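You operate a simulated robot arm through the tools that you are given. There is no shell and no other tool. Be economical: measure what you need, move in short steps, check, and stop when the job is done.

You are at the controls of a simulated robot arm. One attempt, no reset.

## Task
Take the blue foam pad and leave it in the green test tray.
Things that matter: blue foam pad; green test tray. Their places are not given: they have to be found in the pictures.

The check looks at the end state, three seconds after you hand in, the way a careful person would. Anything else that was tipped, shoved, dropped, spilled or broken makes it a failure.

## Robot
A 7-joint arm with a two-finger parallel gripper, fixed in place. Base frame: the origin is at the foot of the arm, x ahead of it, y to its left, z up; the work surface is at about z = 0. Units: m, degrees, N and s.
With the tool pointing down near the work surface it reaches from about 0.22 to 0.58 m from the base axis. Its first joint turns from -66.0 to 66.0 degrees. Payload 2.5 kg.
The TCP is the grasp point between the finger pads, 0.023 m short of the fingertips. In the tool frame z runs along the fingers and y along their closing line. The gripper opens to 0.094 m. The fingers are 0.038 m wide and 0.01 m thick; the gripper's body (0.054 by 0.096 m) begins 0.039 m behind the TCP.
Orientation is that of the tool frame in the base frame, as a unit quaternion [x, y, z, w]. With the fingers straight down and closing along the base's y, the tool's x points along the base's -x, its y along +y and its z along -z.

## Interface
- The arm moves only by the tool arm_command. Its argument "commands" is one flat list of numbers, 6 for each row, row after row: the shift along the tool's x, y, z in m, then the turn, a rotation vector about the tool's x, y, z in degrees. In form: [x, y, z, ax, ay, az, x, y, z, ax, ay, az, ...]. A call has 1 to 8 rows; each row is the pose to reach, as a shift and turn from the pose commanded when the call began, along the tool's axes at that moment. "jaw" is the closure, from 0 (fully open) to 1 (shut), set as the call begins (left out, the last holds). Each row takes 0.2 s and may step no farther than 0.05 m and 8.6 degrees from the row before; otherwise, or with a gripper value out of range, the whole call is refused. A pose out of reach is approached as far as the arm can. The call stops where the force on the tool passes 40 N (or 10 N more than at its start, if that is more) or the arm is blocked; 0.2 s more then pass. The fingers move at their own pace (about 0.108 m/s each) and stop on an object; they squeeze with about 21 N. The grip force told is the motor's: it shows also when the fingers shut on nothing. Time passes only in rows, and 0.2 s behind the last, so rows that repeat a pose let the fingers close. It gives the time, the measured TCP pose, the force on the tool (base axes), the opening and the grip force at its end, in the units of the frame above (readings bear some noise), and new pictures: "show" is both (left out), scene, wrist or none.
- Cameras (640 x 400 px; columns grow to the right, rows downward): "scene" is fixed at [0.1327, -0.4416, 0.5197]; the picture's right is [0.53, -0.85, 0.00], its down [-0.68, -0.43, -0.60] and it looks along [0.51, 0.32, -0.80] (base axes); focal length 369 px, centre (320, 200). "wrist" rides on the gripper at [-0.039, 0, -0.044] in the tool frame; the picture's right is [0.00, -1.00, 0.00], its down [0.97, 0.00, -0.24] and it looks along [0.24, 0.00, 0.97] (tool axes); focal length 218 px, centre (320, 200).
- measure_at(camera, pixels): there is no depth. For up to 12 entries [column, row, z] of the newest picture of that camera ("zoom" is the newest enlarged one), the place [x, y] in the base frame at which the ray of that pixel passes the height z, good to about 0.002 m. It takes no simulated time.
- inspect(camera, box): a new picture of the part [left, top, right, bottom] of that camera's present view, enlarged. It takes no simulated time.
- finish_job(): hands the job in; it is judged then, once.

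Keep the steps short. Do not move on a guess: measure, check each grasp and each placing, and mend mistakes. In all there are 60 turns and 120 pictures (those below and enlarged ones count). Leave the gripper open and the arm clear of the work at the hand-in unless told otherwise, and finish with a single line.

The tools are called after "Emit:" as a command line: name --argument value ..., lists and objects as JSON in quotes. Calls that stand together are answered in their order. arm_command: Moves the arm, as the interface text tells. Its arguments: {"type":"object","properties":{"commands":{"type":"array","items":{"type":"number"}},"jaw":{"type":"number"},"show":{"type":"string","enum":["both","scene","wrist","none"]}},"required":["commands"]} The other tools are called the same way: measure_at (camera, pixels) gives the place at which the rays of pixels pass given heights; inspect (camera, box) takes an enlarged picture of a part of a camera's view; finish_job () hands the job in.

At the start:

```text
time: 0.0
eef_pos: [0.2548, -0.3098, 0.2906]
orientation: [0.001, 1.0, -0.001, 0.0]
wrist_force: [0.1, 0.3, 0.2]
finger_gap: 0.094
grip_force: 0.0
```

scene: 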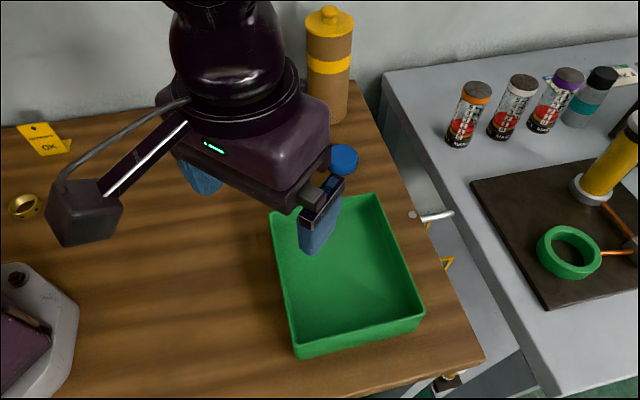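
wrist: 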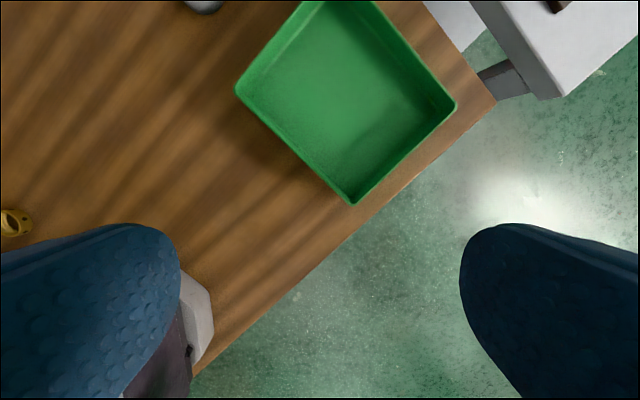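

I see the green tray around (345,275) and a blue round thing near (343,160), partly hidden by the gripper. I will enlarge that area before moving.

Emit:
inspect --camera "scene" --box '[260, 100, 440, 212]'

Emit:
measure_at --camera "scene" --pixels '[[343, 160, 0.0], [343, 160, 0.03], [272, 215, 0.04], [378, 196, 0.04], [424, 315, 0.04], [296, 350, 0.04], [325, 122, 0.0]]'

```text
3.56 times, centred on (350, 156) of scene
```

zoom: 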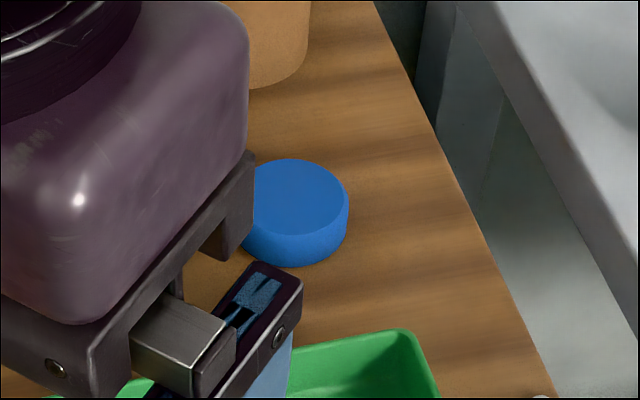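

```text
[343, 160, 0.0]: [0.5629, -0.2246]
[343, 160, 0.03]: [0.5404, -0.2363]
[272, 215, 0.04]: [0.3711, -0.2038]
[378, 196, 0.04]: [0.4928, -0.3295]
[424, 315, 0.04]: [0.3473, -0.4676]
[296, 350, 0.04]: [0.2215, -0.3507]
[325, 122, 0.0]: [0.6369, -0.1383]
```

A blue puck stands between the yellow jar and the tray, half hidden. I will move left and forward at the same height, to free the view and look with the wrist camera.

Emit:
arm_command --commands '[-0.02, 0.04, 0, 0, 0, 0, -0.04, 0.08, 0, 0, 0, 0, -0.06, 0.12, 0, 0, 0, 0, -0.08, 0.16, 0, 0, 0, 0, -0.08, 0.16, 0, 0, 0, 0]'

```text
time: 1.2
eef_pos: [0.3354, -0.1491, 0.2906]
orientation: [0.0, 1.0, 0.0, 0.0]
wrist_force: [-0.2, 0.0, -0.2]
finger_gap: 0.094
grip_force: 0.0
```

scene: 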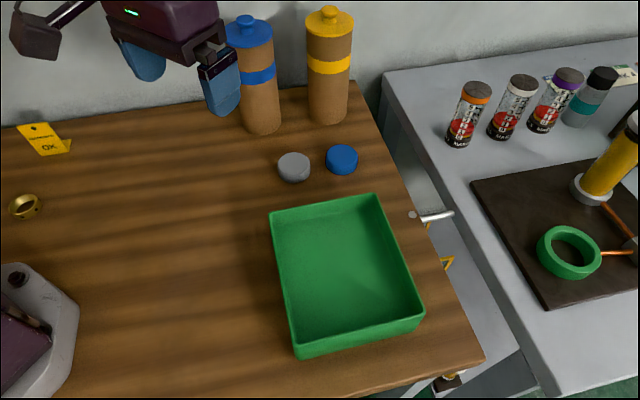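
wrist: 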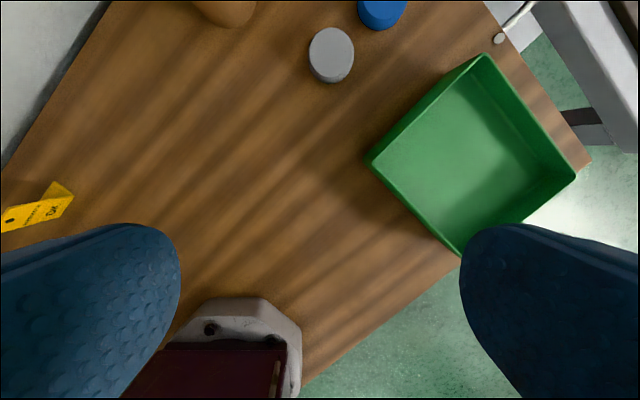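

Now the view is clear: a grey puck at (294,167) and a blue puck at (342,159), the only blue pad-like item. I will enlarge both to measure them.

Emit:
inspect --camera "scene" --box '[256, 110, 400, 200]'

Emit:
inspect --camera "wrist" --box '[280, 0, 520, 150]'

```text
4.44 times, centred on (328, 155) of scene
```

zoom: 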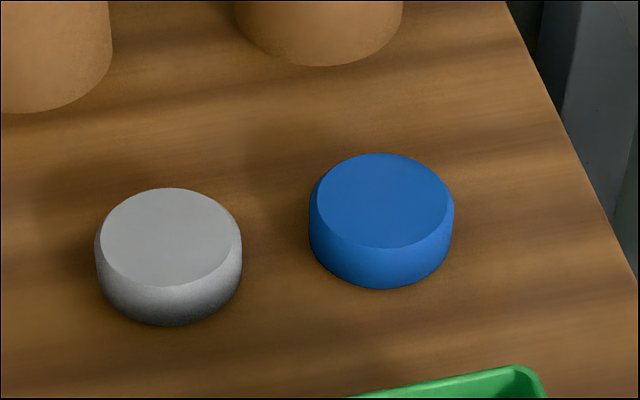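

```text
2.67 times, centred on (400, 75) of wrist
```

zoom: 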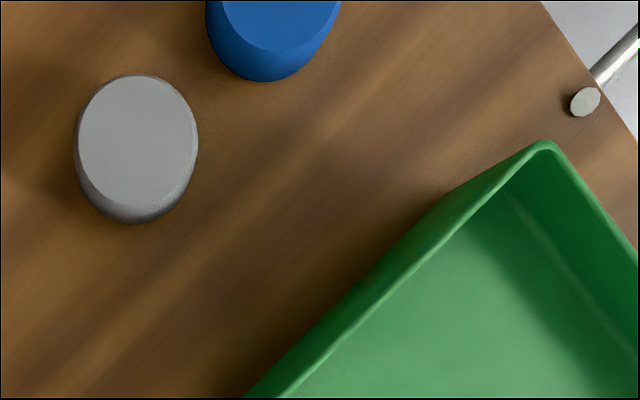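

Now I measure the blue puck's edges, the grey one's centre and the tray floor and rim in the scene picture.

Emit:
measure_at --camera "scene" --pixels '[[341.5, 175, 0.0], [342, 155.5, 0.02], [342, 155.5, 0.025], [325.6, 158, 0.01], [358.2, 157, 0.01], [342, 144.6, 0.02], [342, 165.9, 0.02], [294, 163, 0.02], [292, 183, 0.0], [325, 123.5, 0.0], [348, 262, 0.004]]'

Emit:
measure_at --camera "wrist" --pixels '[[486, 53, 0.04], [366, 159, 0.04], [459, 255, 0.04], [576, 176, 0.04], [331, 53, 0.02], [381, 30, 0.0]]'

```text
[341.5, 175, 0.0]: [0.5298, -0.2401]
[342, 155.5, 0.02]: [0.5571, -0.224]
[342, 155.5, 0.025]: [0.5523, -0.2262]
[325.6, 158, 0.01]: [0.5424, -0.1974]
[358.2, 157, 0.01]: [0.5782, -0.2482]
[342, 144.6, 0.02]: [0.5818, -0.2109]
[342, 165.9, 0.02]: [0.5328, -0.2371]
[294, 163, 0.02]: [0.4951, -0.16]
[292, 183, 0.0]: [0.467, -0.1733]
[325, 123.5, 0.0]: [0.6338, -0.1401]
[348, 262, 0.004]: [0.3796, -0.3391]
```

```text
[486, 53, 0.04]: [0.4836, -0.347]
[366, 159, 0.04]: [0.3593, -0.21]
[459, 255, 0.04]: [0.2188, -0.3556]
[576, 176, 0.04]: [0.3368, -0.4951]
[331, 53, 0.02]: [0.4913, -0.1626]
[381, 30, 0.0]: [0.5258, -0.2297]
```

The blue puck is at about (0.556,-0.225), about 0.062 m across and 0.022–0.025 m high, at radius 0.60, so slightly past straight-down reach. I will turn the tool 22° so that it faces outward and move to (0.49,-0.20,0.20); after that I will tilt it outward.

Emit:
arm_command --commands '[-0.031, -0.01, 0.018, 0, 0, 4.4, -0.062, -0.02, 0.036, 0, 0, 8.8, -0.093, -0.03, 0.054, 0, 0, 13.2, -0.124, -0.04, 0.072, 0, 0, 17.6, -0.155, -0.049, 0.09, 0, 0, 22, -0.155, -0.049, 0.09, 0, 0, 22]'

```text
time: 2.6
eef_pos: [0.4907, -0.1989, 0.1993]
orientation: [0.191, 0.982, 0.0, 0.0]
wrist_force: [-0.1, 1.0, -0.3]
finger_gap: 0.0942
grip_force: 0.0
```

scene: 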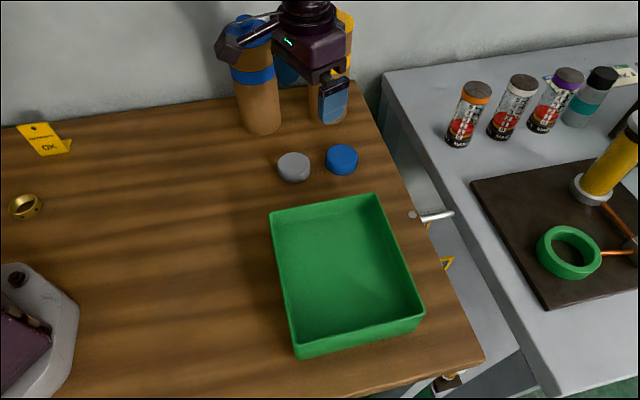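
wrist: 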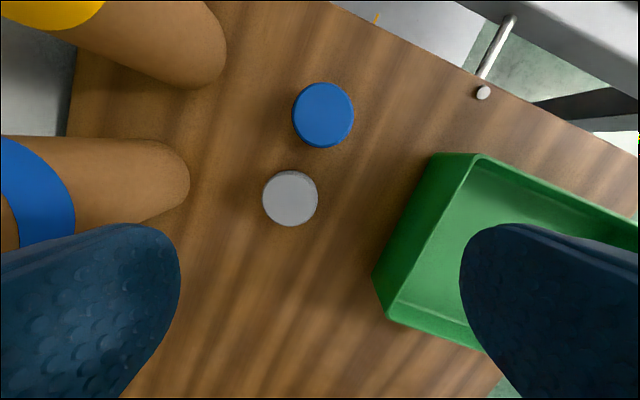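

The tool has turned and nothing touches. From here I measure the puck's edges and the jars' edges.

Emit:
measure_at --camera "wrist" --pixels '[[322, 112, 0.025], [322, 112, 0.02], [292, 116, 0.012], [354, 116, 0.012], [322, 148, 0.0], [190, 185, 0.0], [225, 55, 0.0], [290, 197, 0.022], [180, 160, 0.0], [200, 88, 0.0]]'

```text
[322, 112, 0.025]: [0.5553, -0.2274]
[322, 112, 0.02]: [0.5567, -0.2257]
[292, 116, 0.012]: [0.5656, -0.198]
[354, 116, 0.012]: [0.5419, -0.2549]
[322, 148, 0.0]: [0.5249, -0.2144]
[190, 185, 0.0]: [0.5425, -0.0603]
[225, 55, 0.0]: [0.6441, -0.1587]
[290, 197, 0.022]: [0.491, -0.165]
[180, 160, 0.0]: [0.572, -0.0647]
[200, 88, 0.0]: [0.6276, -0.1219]
```

Both views agree: puck centre (0.556,-0.226). The jars are clear of the finger path. Next I go above it, to z 0.10, with the tool tilted 18° outward to reach that far.

Emit:
arm_command --commands '[-0.0177, 0, 0.025, 0, -4.5, 0, -0.0354, 0, 0.05, 0, -9, 0, -0.053, 0, 0.075, 0, -13.5, 0, -0.0707, -0.0006, 0.099, 0, -18, 0, -0.0707, -0.0006, 0.099, 0, -18, 0]'

```text
time: 3.8
eef_pos: [0.5558, -0.2258, 0.1018]
orientation: [0.189, 0.969, -0.031, 0.154]
wrist_force: [0.0, -0.5, -0.6]
finger_gap: 0.0937
grip_force: 0.1
```

scene: 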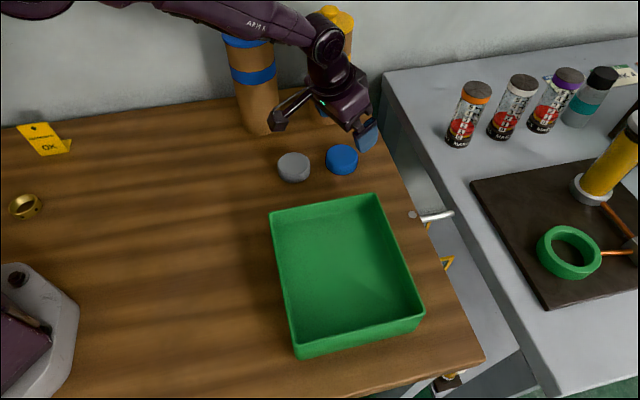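
wrist: 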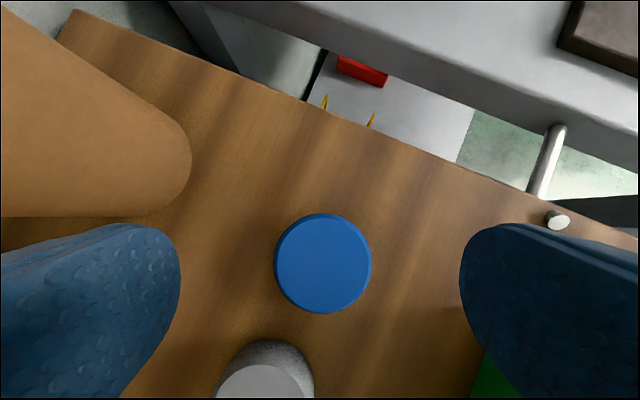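

The arm reached the pose and the puck lies between the fingers. A black bracket with a cable sticks out from the gripper near (290,108). Before going down I check how low it sits and whether it comes near the grey puck or the blue jar.

Emit:
inspect --camera "scene" --box '[240, 20, 400, 120]'

Emit:
measure_at --camera "scene" --pixels '[[278, 128, 0.1], [278, 128, 0.15], [278, 128, 0.2], [320, 95, 0.15], [320, 95, 0.2]]'

```text
4.00 times, centred on (320, 70) of scene
```

zoom: 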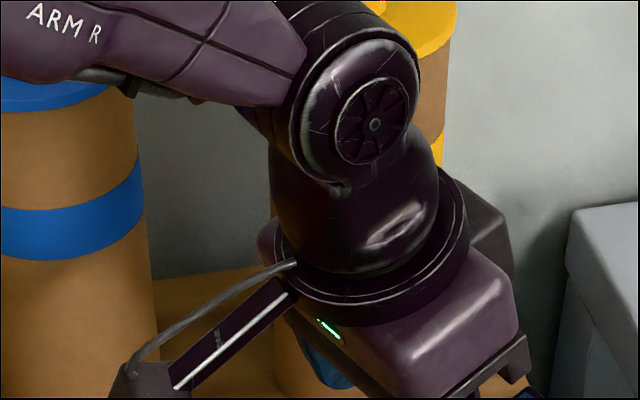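

```text
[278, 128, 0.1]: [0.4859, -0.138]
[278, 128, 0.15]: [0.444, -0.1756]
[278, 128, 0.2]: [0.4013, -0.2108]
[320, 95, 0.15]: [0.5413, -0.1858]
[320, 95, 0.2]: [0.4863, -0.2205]
```

The bracket is about 0.126 m inward. At grasp height its lowest corner will still be at z ≈ 0.06, well above the grey puck (0.025). I go straight down 0.07 m, about 5 mm inward, with the jaw open.

Emit:
arm_command --commands '[0.0088, 0, 0.0217, 0, 0, 0, 0.0176, 0, 0.0434, 0, 0, 0, 0.0264, 0, 0.0651, 0, 0, 0, 0.0264, 0, 0.0651, 0, 0, 0]'

```text
time: 4.8
eef_pos: [0.553, -0.2242, 0.0323]
orientation: [0.188, 0.97, -0.03, 0.154]
wrist_force: [0.0, 0.4, 0.3]
finger_gap: 0.0935
grip_force: 0.0
```

scene: 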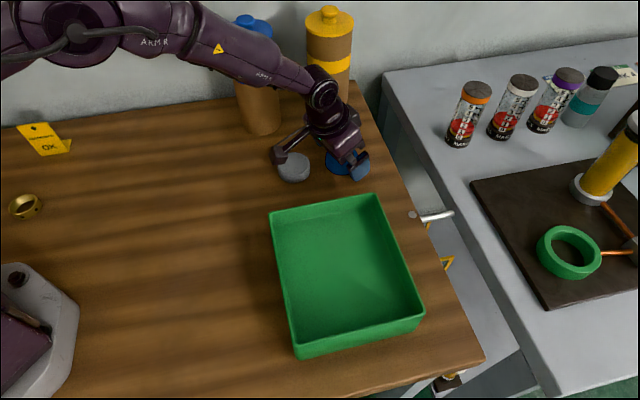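
wrist: 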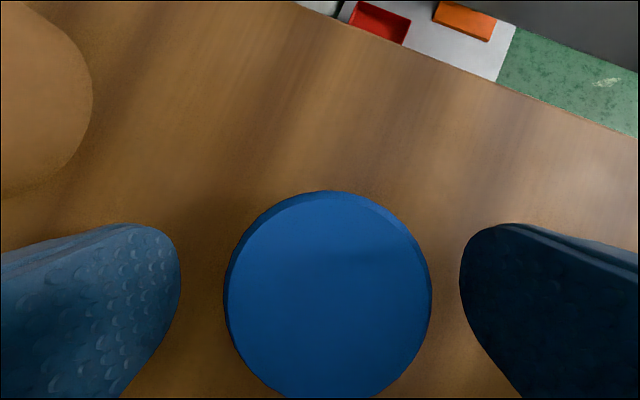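

The puck sits midway between the fingers (columns 225–432, with the fingers at 180 and 460) and nothing is touched. Now I close the jaw in place.

Emit:
arm_command --commands '[0, 0, 0, 0, 0, 0, 0, 0, 0, 0, 0, 0, 0, 0, 0, 0, 0, 0, 0, 0, 0, 0, 0, 0]' --jaw 1 --show "wrist"

```text
time: 5.8
eef_pos: [0.5511, -0.2246, 0.0309]
orientation: [0.189, 0.969, -0.03, 0.153]
wrist_force: [0.5, 0.5, 0.1]
finger_gap: 0.0577
grip_force: 20.7
```

wrist: 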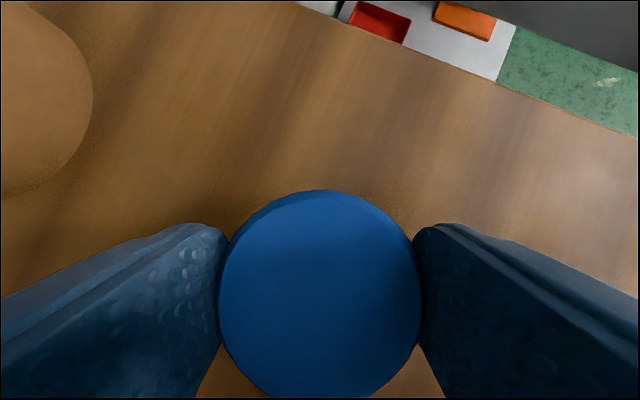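

The grip holds: gap 0.058 m, 20.7 N, pads on the puck. I lift straight up 0.11 m and check again.

Emit:
arm_command --commands '[-0.0062, 0, -0.019, 0, 0, 0, -0.0154, 0, -0.0475, 0, 0, 0, -0.0247, 0, -0.076, 0, 0, 0, -0.034, 0, -0.1046, 0, 0, 0, -0.034, 0, -0.1046, 0, 0, 0]'

```text
time: 7.0
eef_pos: [0.5503, -0.2243, 0.1421]
orientation: [0.189, 0.969, -0.03, 0.154]
wrist_force: [0.1, -0.8, -0.4]
finger_gap: 0.0577
grip_force: 21.3
```

scene: 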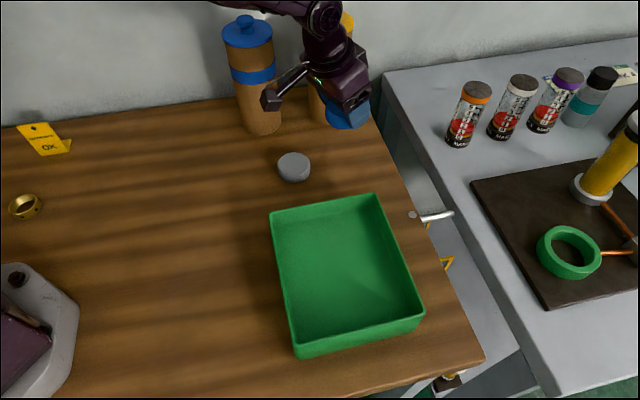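
wrist: 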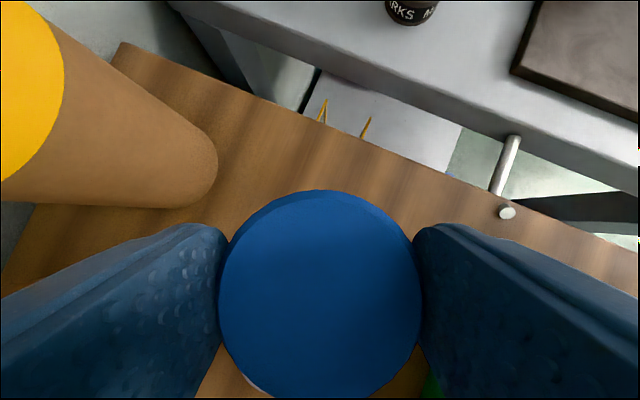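

The puck hangs level in the grip and its old place is empty apart from the grey puck. From both views, the tray's rim is at about z = 0.06 and its centre at about (0.348,-0.342), with its sides along the 45° direction. I move there at z ≈ 0.16 and turn the tool to face outward at -44.5°.

Emit:
arm_command --commands '[0.0223, -0.0304, -0.0108, 1.16, 0, 3.57, 0.0446, -0.0609, -0.0215, 2.32, 0, 7.13, 0.067, -0.0913, -0.0323, 3.48, 0, 10.7, 0.0893, -0.1217, -0.043, 4.63, 0, 14.27, 0.1116, -0.1522, -0.0538, 5.79, 0, 17.83, 0.1339, -0.1826, -0.0645, 6.95, 0, 21.4, 0.1339, -0.1826, -0.0645, 6.95, 0, 21.4]'

```text
time: 8.6
eef_pos: [0.3458, -0.3386, 0.1612]
orientation: [0.374, 0.914, -0.059, 0.144]
wrist_force: [-0.1, 0.6, 1.0]
finger_gap: 0.0579
grip_force: 20.9
```

scene: 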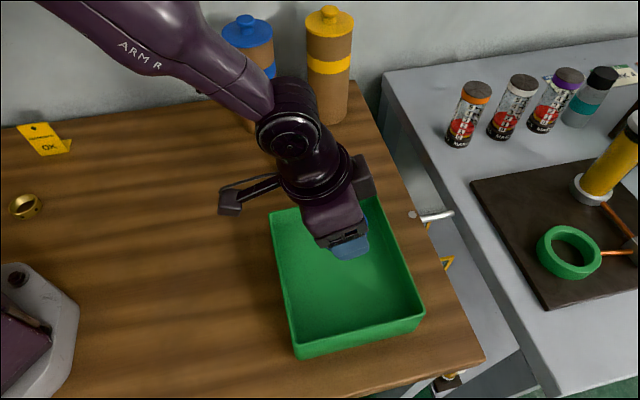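
wrist: 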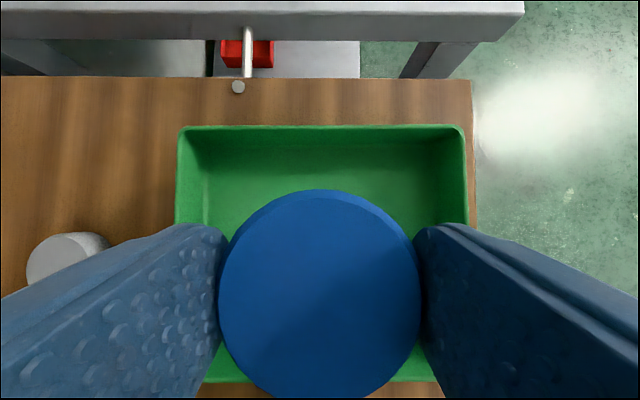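

Well aligned: the tray's rim runs from column 178 to 467, centred on the tool. I check the tray's far and near edges along the reach direction.

Emit:
measure_at --camera "wrist" --pixels '[[320, 126, 0.06], [320, 126, 0.045], [178, 135, 0.06], [466, 135, 0.06], [207, 382, 0.004], [430, 381, 0.004], [208, 384, 0.06]]'

Emit:
measure_at --camera "scene" --pixels '[[270, 213, 0.06], [270, 213, 0.045], [424, 313, 0.045], [378, 195, 0.045], [297, 361, 0.0], [424, 324, 0.0]]'

```text
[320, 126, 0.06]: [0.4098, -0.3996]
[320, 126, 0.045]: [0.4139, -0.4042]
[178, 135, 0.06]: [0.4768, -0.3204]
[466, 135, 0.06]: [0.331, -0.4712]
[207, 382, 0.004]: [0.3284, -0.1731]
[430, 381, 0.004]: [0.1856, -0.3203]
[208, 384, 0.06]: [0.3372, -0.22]
```

```text
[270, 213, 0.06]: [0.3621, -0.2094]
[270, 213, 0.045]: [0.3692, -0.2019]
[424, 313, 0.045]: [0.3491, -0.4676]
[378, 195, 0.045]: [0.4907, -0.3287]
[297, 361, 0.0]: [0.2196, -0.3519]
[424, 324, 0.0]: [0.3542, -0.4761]
```

The tray's centre is at radius ≈ 0.49, and the puck's centre is there too. I go down to z ≈ 0.075 and reduce the tilt by 8°, which keeps the bracket well above the rim.

Emit:
arm_command --commands '[0.0088, 0, 0.0269, 0, 2.7, 0, 0.0175, 0, 0.0539, 0, 5.4, 0, 0.0263, 0, 0.0808, 0, 8, 0, 0.0263, 0, 0.0808, 0, 8, 0]'

```text
time: 9.6
eef_pos: [0.3453, -0.3386, 0.0766]
orientation: [0.377, 0.922, -0.033, 0.081]
wrist_force: [-0.4, 0.3, 0.0]
finger_gap: 0.0576
grip_force: 21.2
```

scene: 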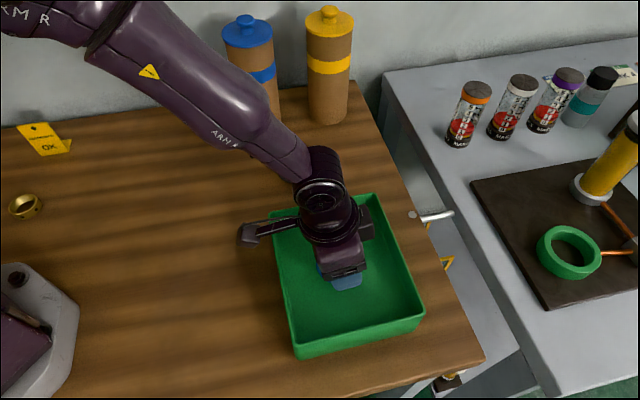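
wrist: 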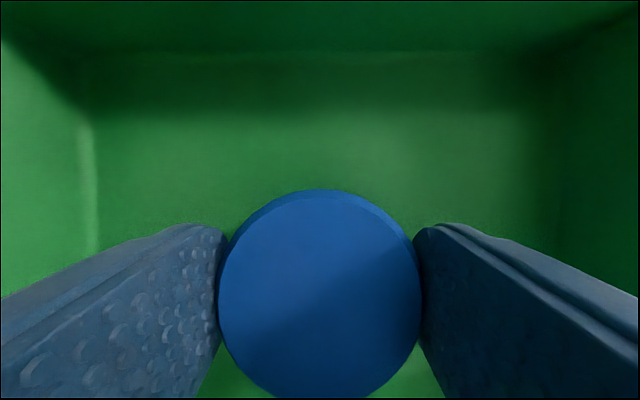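

The puck is inside the tray's walls, clear on all sides. I lower it the last 0.034 m, to just above the floor.

Emit:
arm_command --commands '[0.0025, 0, 0.014, 0, 0, 0, 0.0045, 0, 0.0256, 0, 0, 0, 0.006, 0, 0.0341, 0, 0, 0, 0.006, 0, 0.0341, 0, 0, 0]'

```text
time: 10.1
eef_pos: [0.3475, -0.3388, 0.0623]
orientation: [0.377, 0.922, -0.032, 0.083]
wrist_force: [-2.1, 0.5, 3.7]
finger_gap: 0.0582
grip_force: 21.1
stopped in row 2: the force on the tool passed its limit (the readings are from after the stop); the commanded pose is now the measured one
```

scene: 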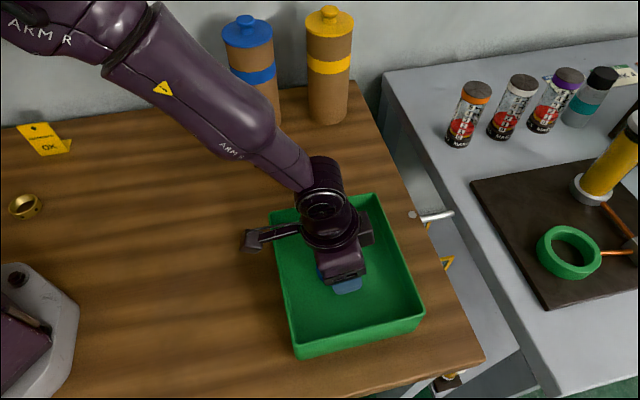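
wrist: 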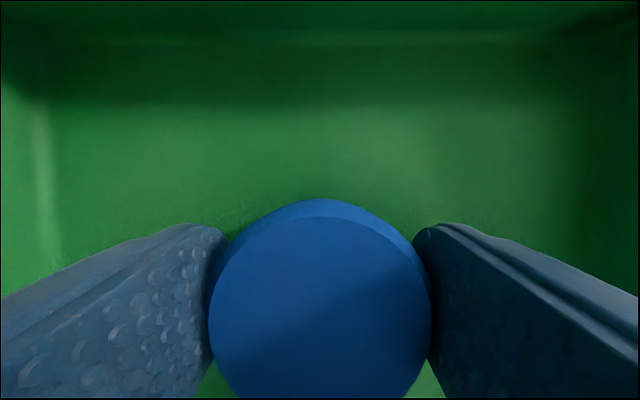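

The motion stopped at z = 0.062 with a light contact, and the puck has turned slightly in the fingers, so it has probably met the tray floor. Before letting go I look closely.

Emit:
inspect --camera "scene" --box '[230, 180, 430, 305]'

Emit:
inspect --camera "wrist" --box '[160, 170, 480, 400]'

```text
3.20 times, centred on (330, 242) of scene
```

zoom: 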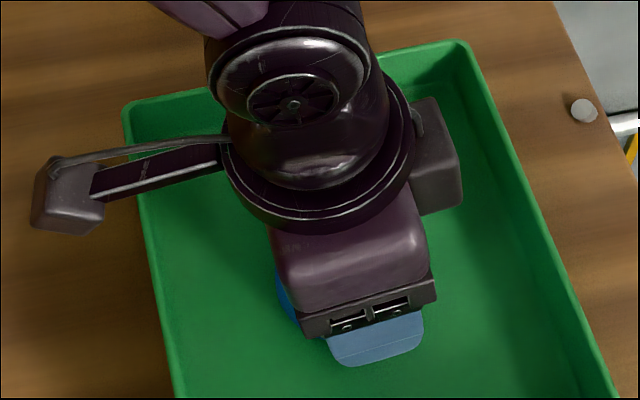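

```text
1.74 times, centred on (320, 285) of wrist
```

zoom: 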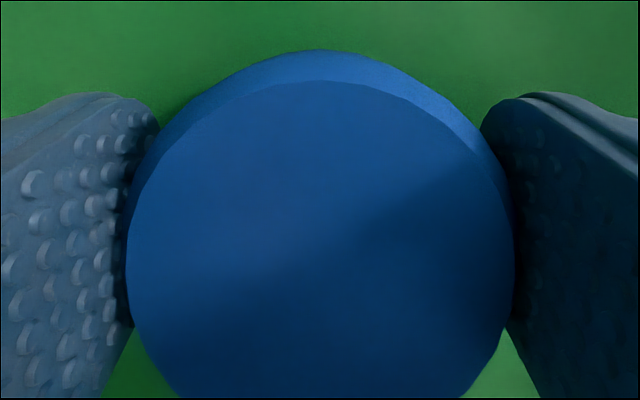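

Only the puck touches: its outer edge has been pressed level by the floor, so the tray floor sits higher than I assumed. The bracket is well above the rim. I open the jaw here.

Emit:
arm_command --commands '[0, 0, 0, 0, 0, 0, 0, 0, 0, 0, 0, 0, 0, 0, 0, 0, 0, 0]' --jaw 0

```text
time: 10.9
eef_pos: [0.3476, -0.3384, 0.0604]
orientation: [0.376, 0.922, -0.032, 0.083]
wrist_force: [2.0, 1.4, 6.3]
finger_gap: 0.093
grip_force: 0.1
```

scene: 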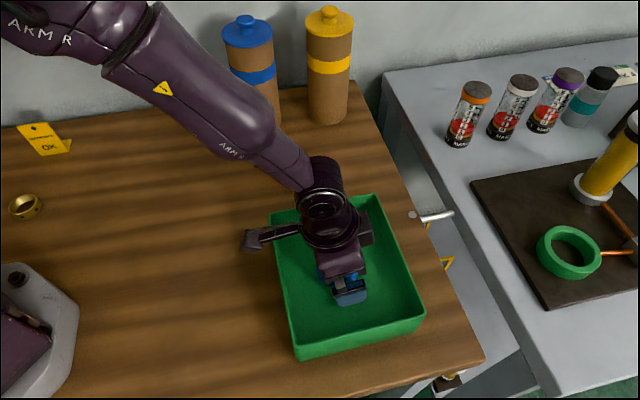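
wrist: 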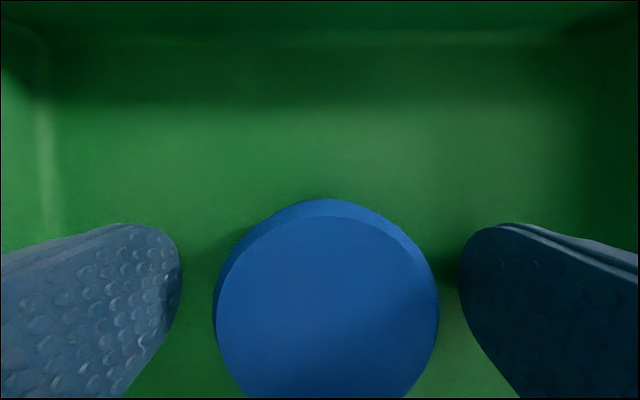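

The puck is free and flat in the tray. The remaining 6 N upward fits the fingertips resting lightly on the tray's raised floor. I raise the tool straight up, slowly at first.

Emit:
arm_command --commands '[-0.0017, 0, -0.0098, 0, 0, 0, -0.0052, 0, -0.0295, 0, 0, 0, -0.0104, 0, -0.0591, 0, 0, 0, -0.0174, 0, -0.0985, 0, 0, 0, -0.0243, 0, -0.1379, 0, 0, 0, -0.0243, 0, -0.1379, 0, 0, 0]'

```text
time: 12.3
eef_pos: [0.3445, -0.3399, 0.2021]
orientation: [0.378, 0.922, -0.033, 0.081]
wrist_force: [-0.3, -0.8, 0.2]
finger_gap: 0.0939
grip_force: 0.1
```

scene: 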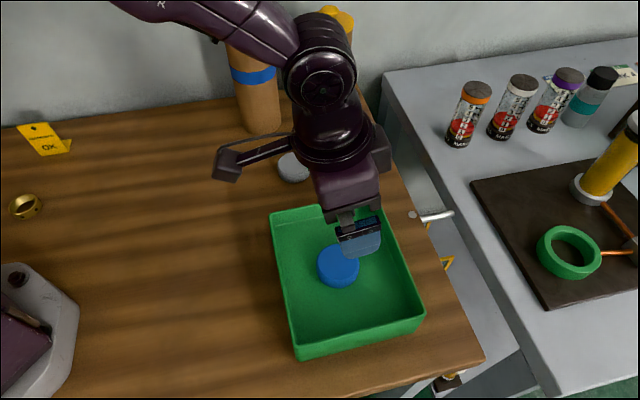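
wrist: 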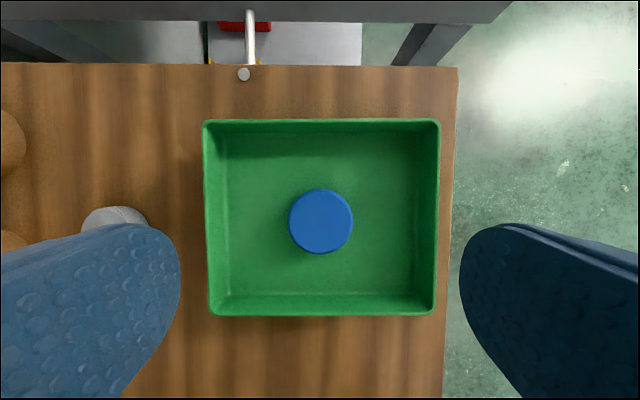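

The puck lies flat in the middle of the tray, and the tray hasn't moved. I raise the arm a little more and check everything once.

Emit:
arm_command --commands '[0.02, 0.035, -0.02, 0, 0, 0, 0.04, 0.07, -0.04, 0, 0, 0, 0.05, 0.105, -0.06, 0, 0, 0, 0.05, 0.14, -0.08, 0, 0, 0, 0.05, 0.14, -0.08, 0, 0, 0]' --show "scene"

```text
time: 13.5
eef_pos: [0.3989, -0.1934, 0.2718]
orientation: [0.378, 0.922, -0.032, 0.082]
wrist_force: [0.2, -0.5, 0.4]
finger_gap: 0.094
grip_force: 0.1
```

scene: 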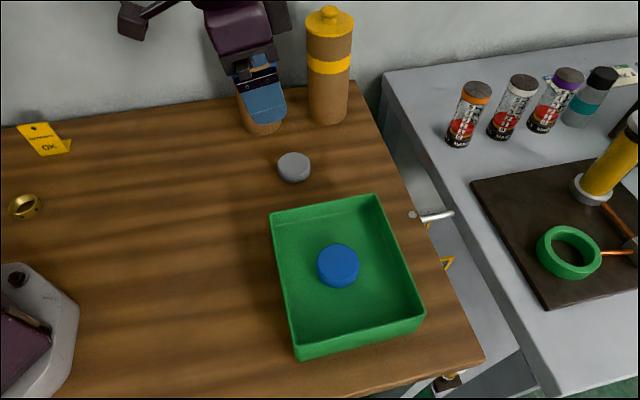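

The blue pad is in the tray at (338,265). The tray, the grey puck and the rest of the scene are where they were, the jaw is open and the arm is clear, so I hand in.

Emit:
finish_job

```text
The job is handed in.
```

The blue foam pad is lying flat in the middle of the green test tray; nothing else was moved, the gripper is open and the arm is clear.
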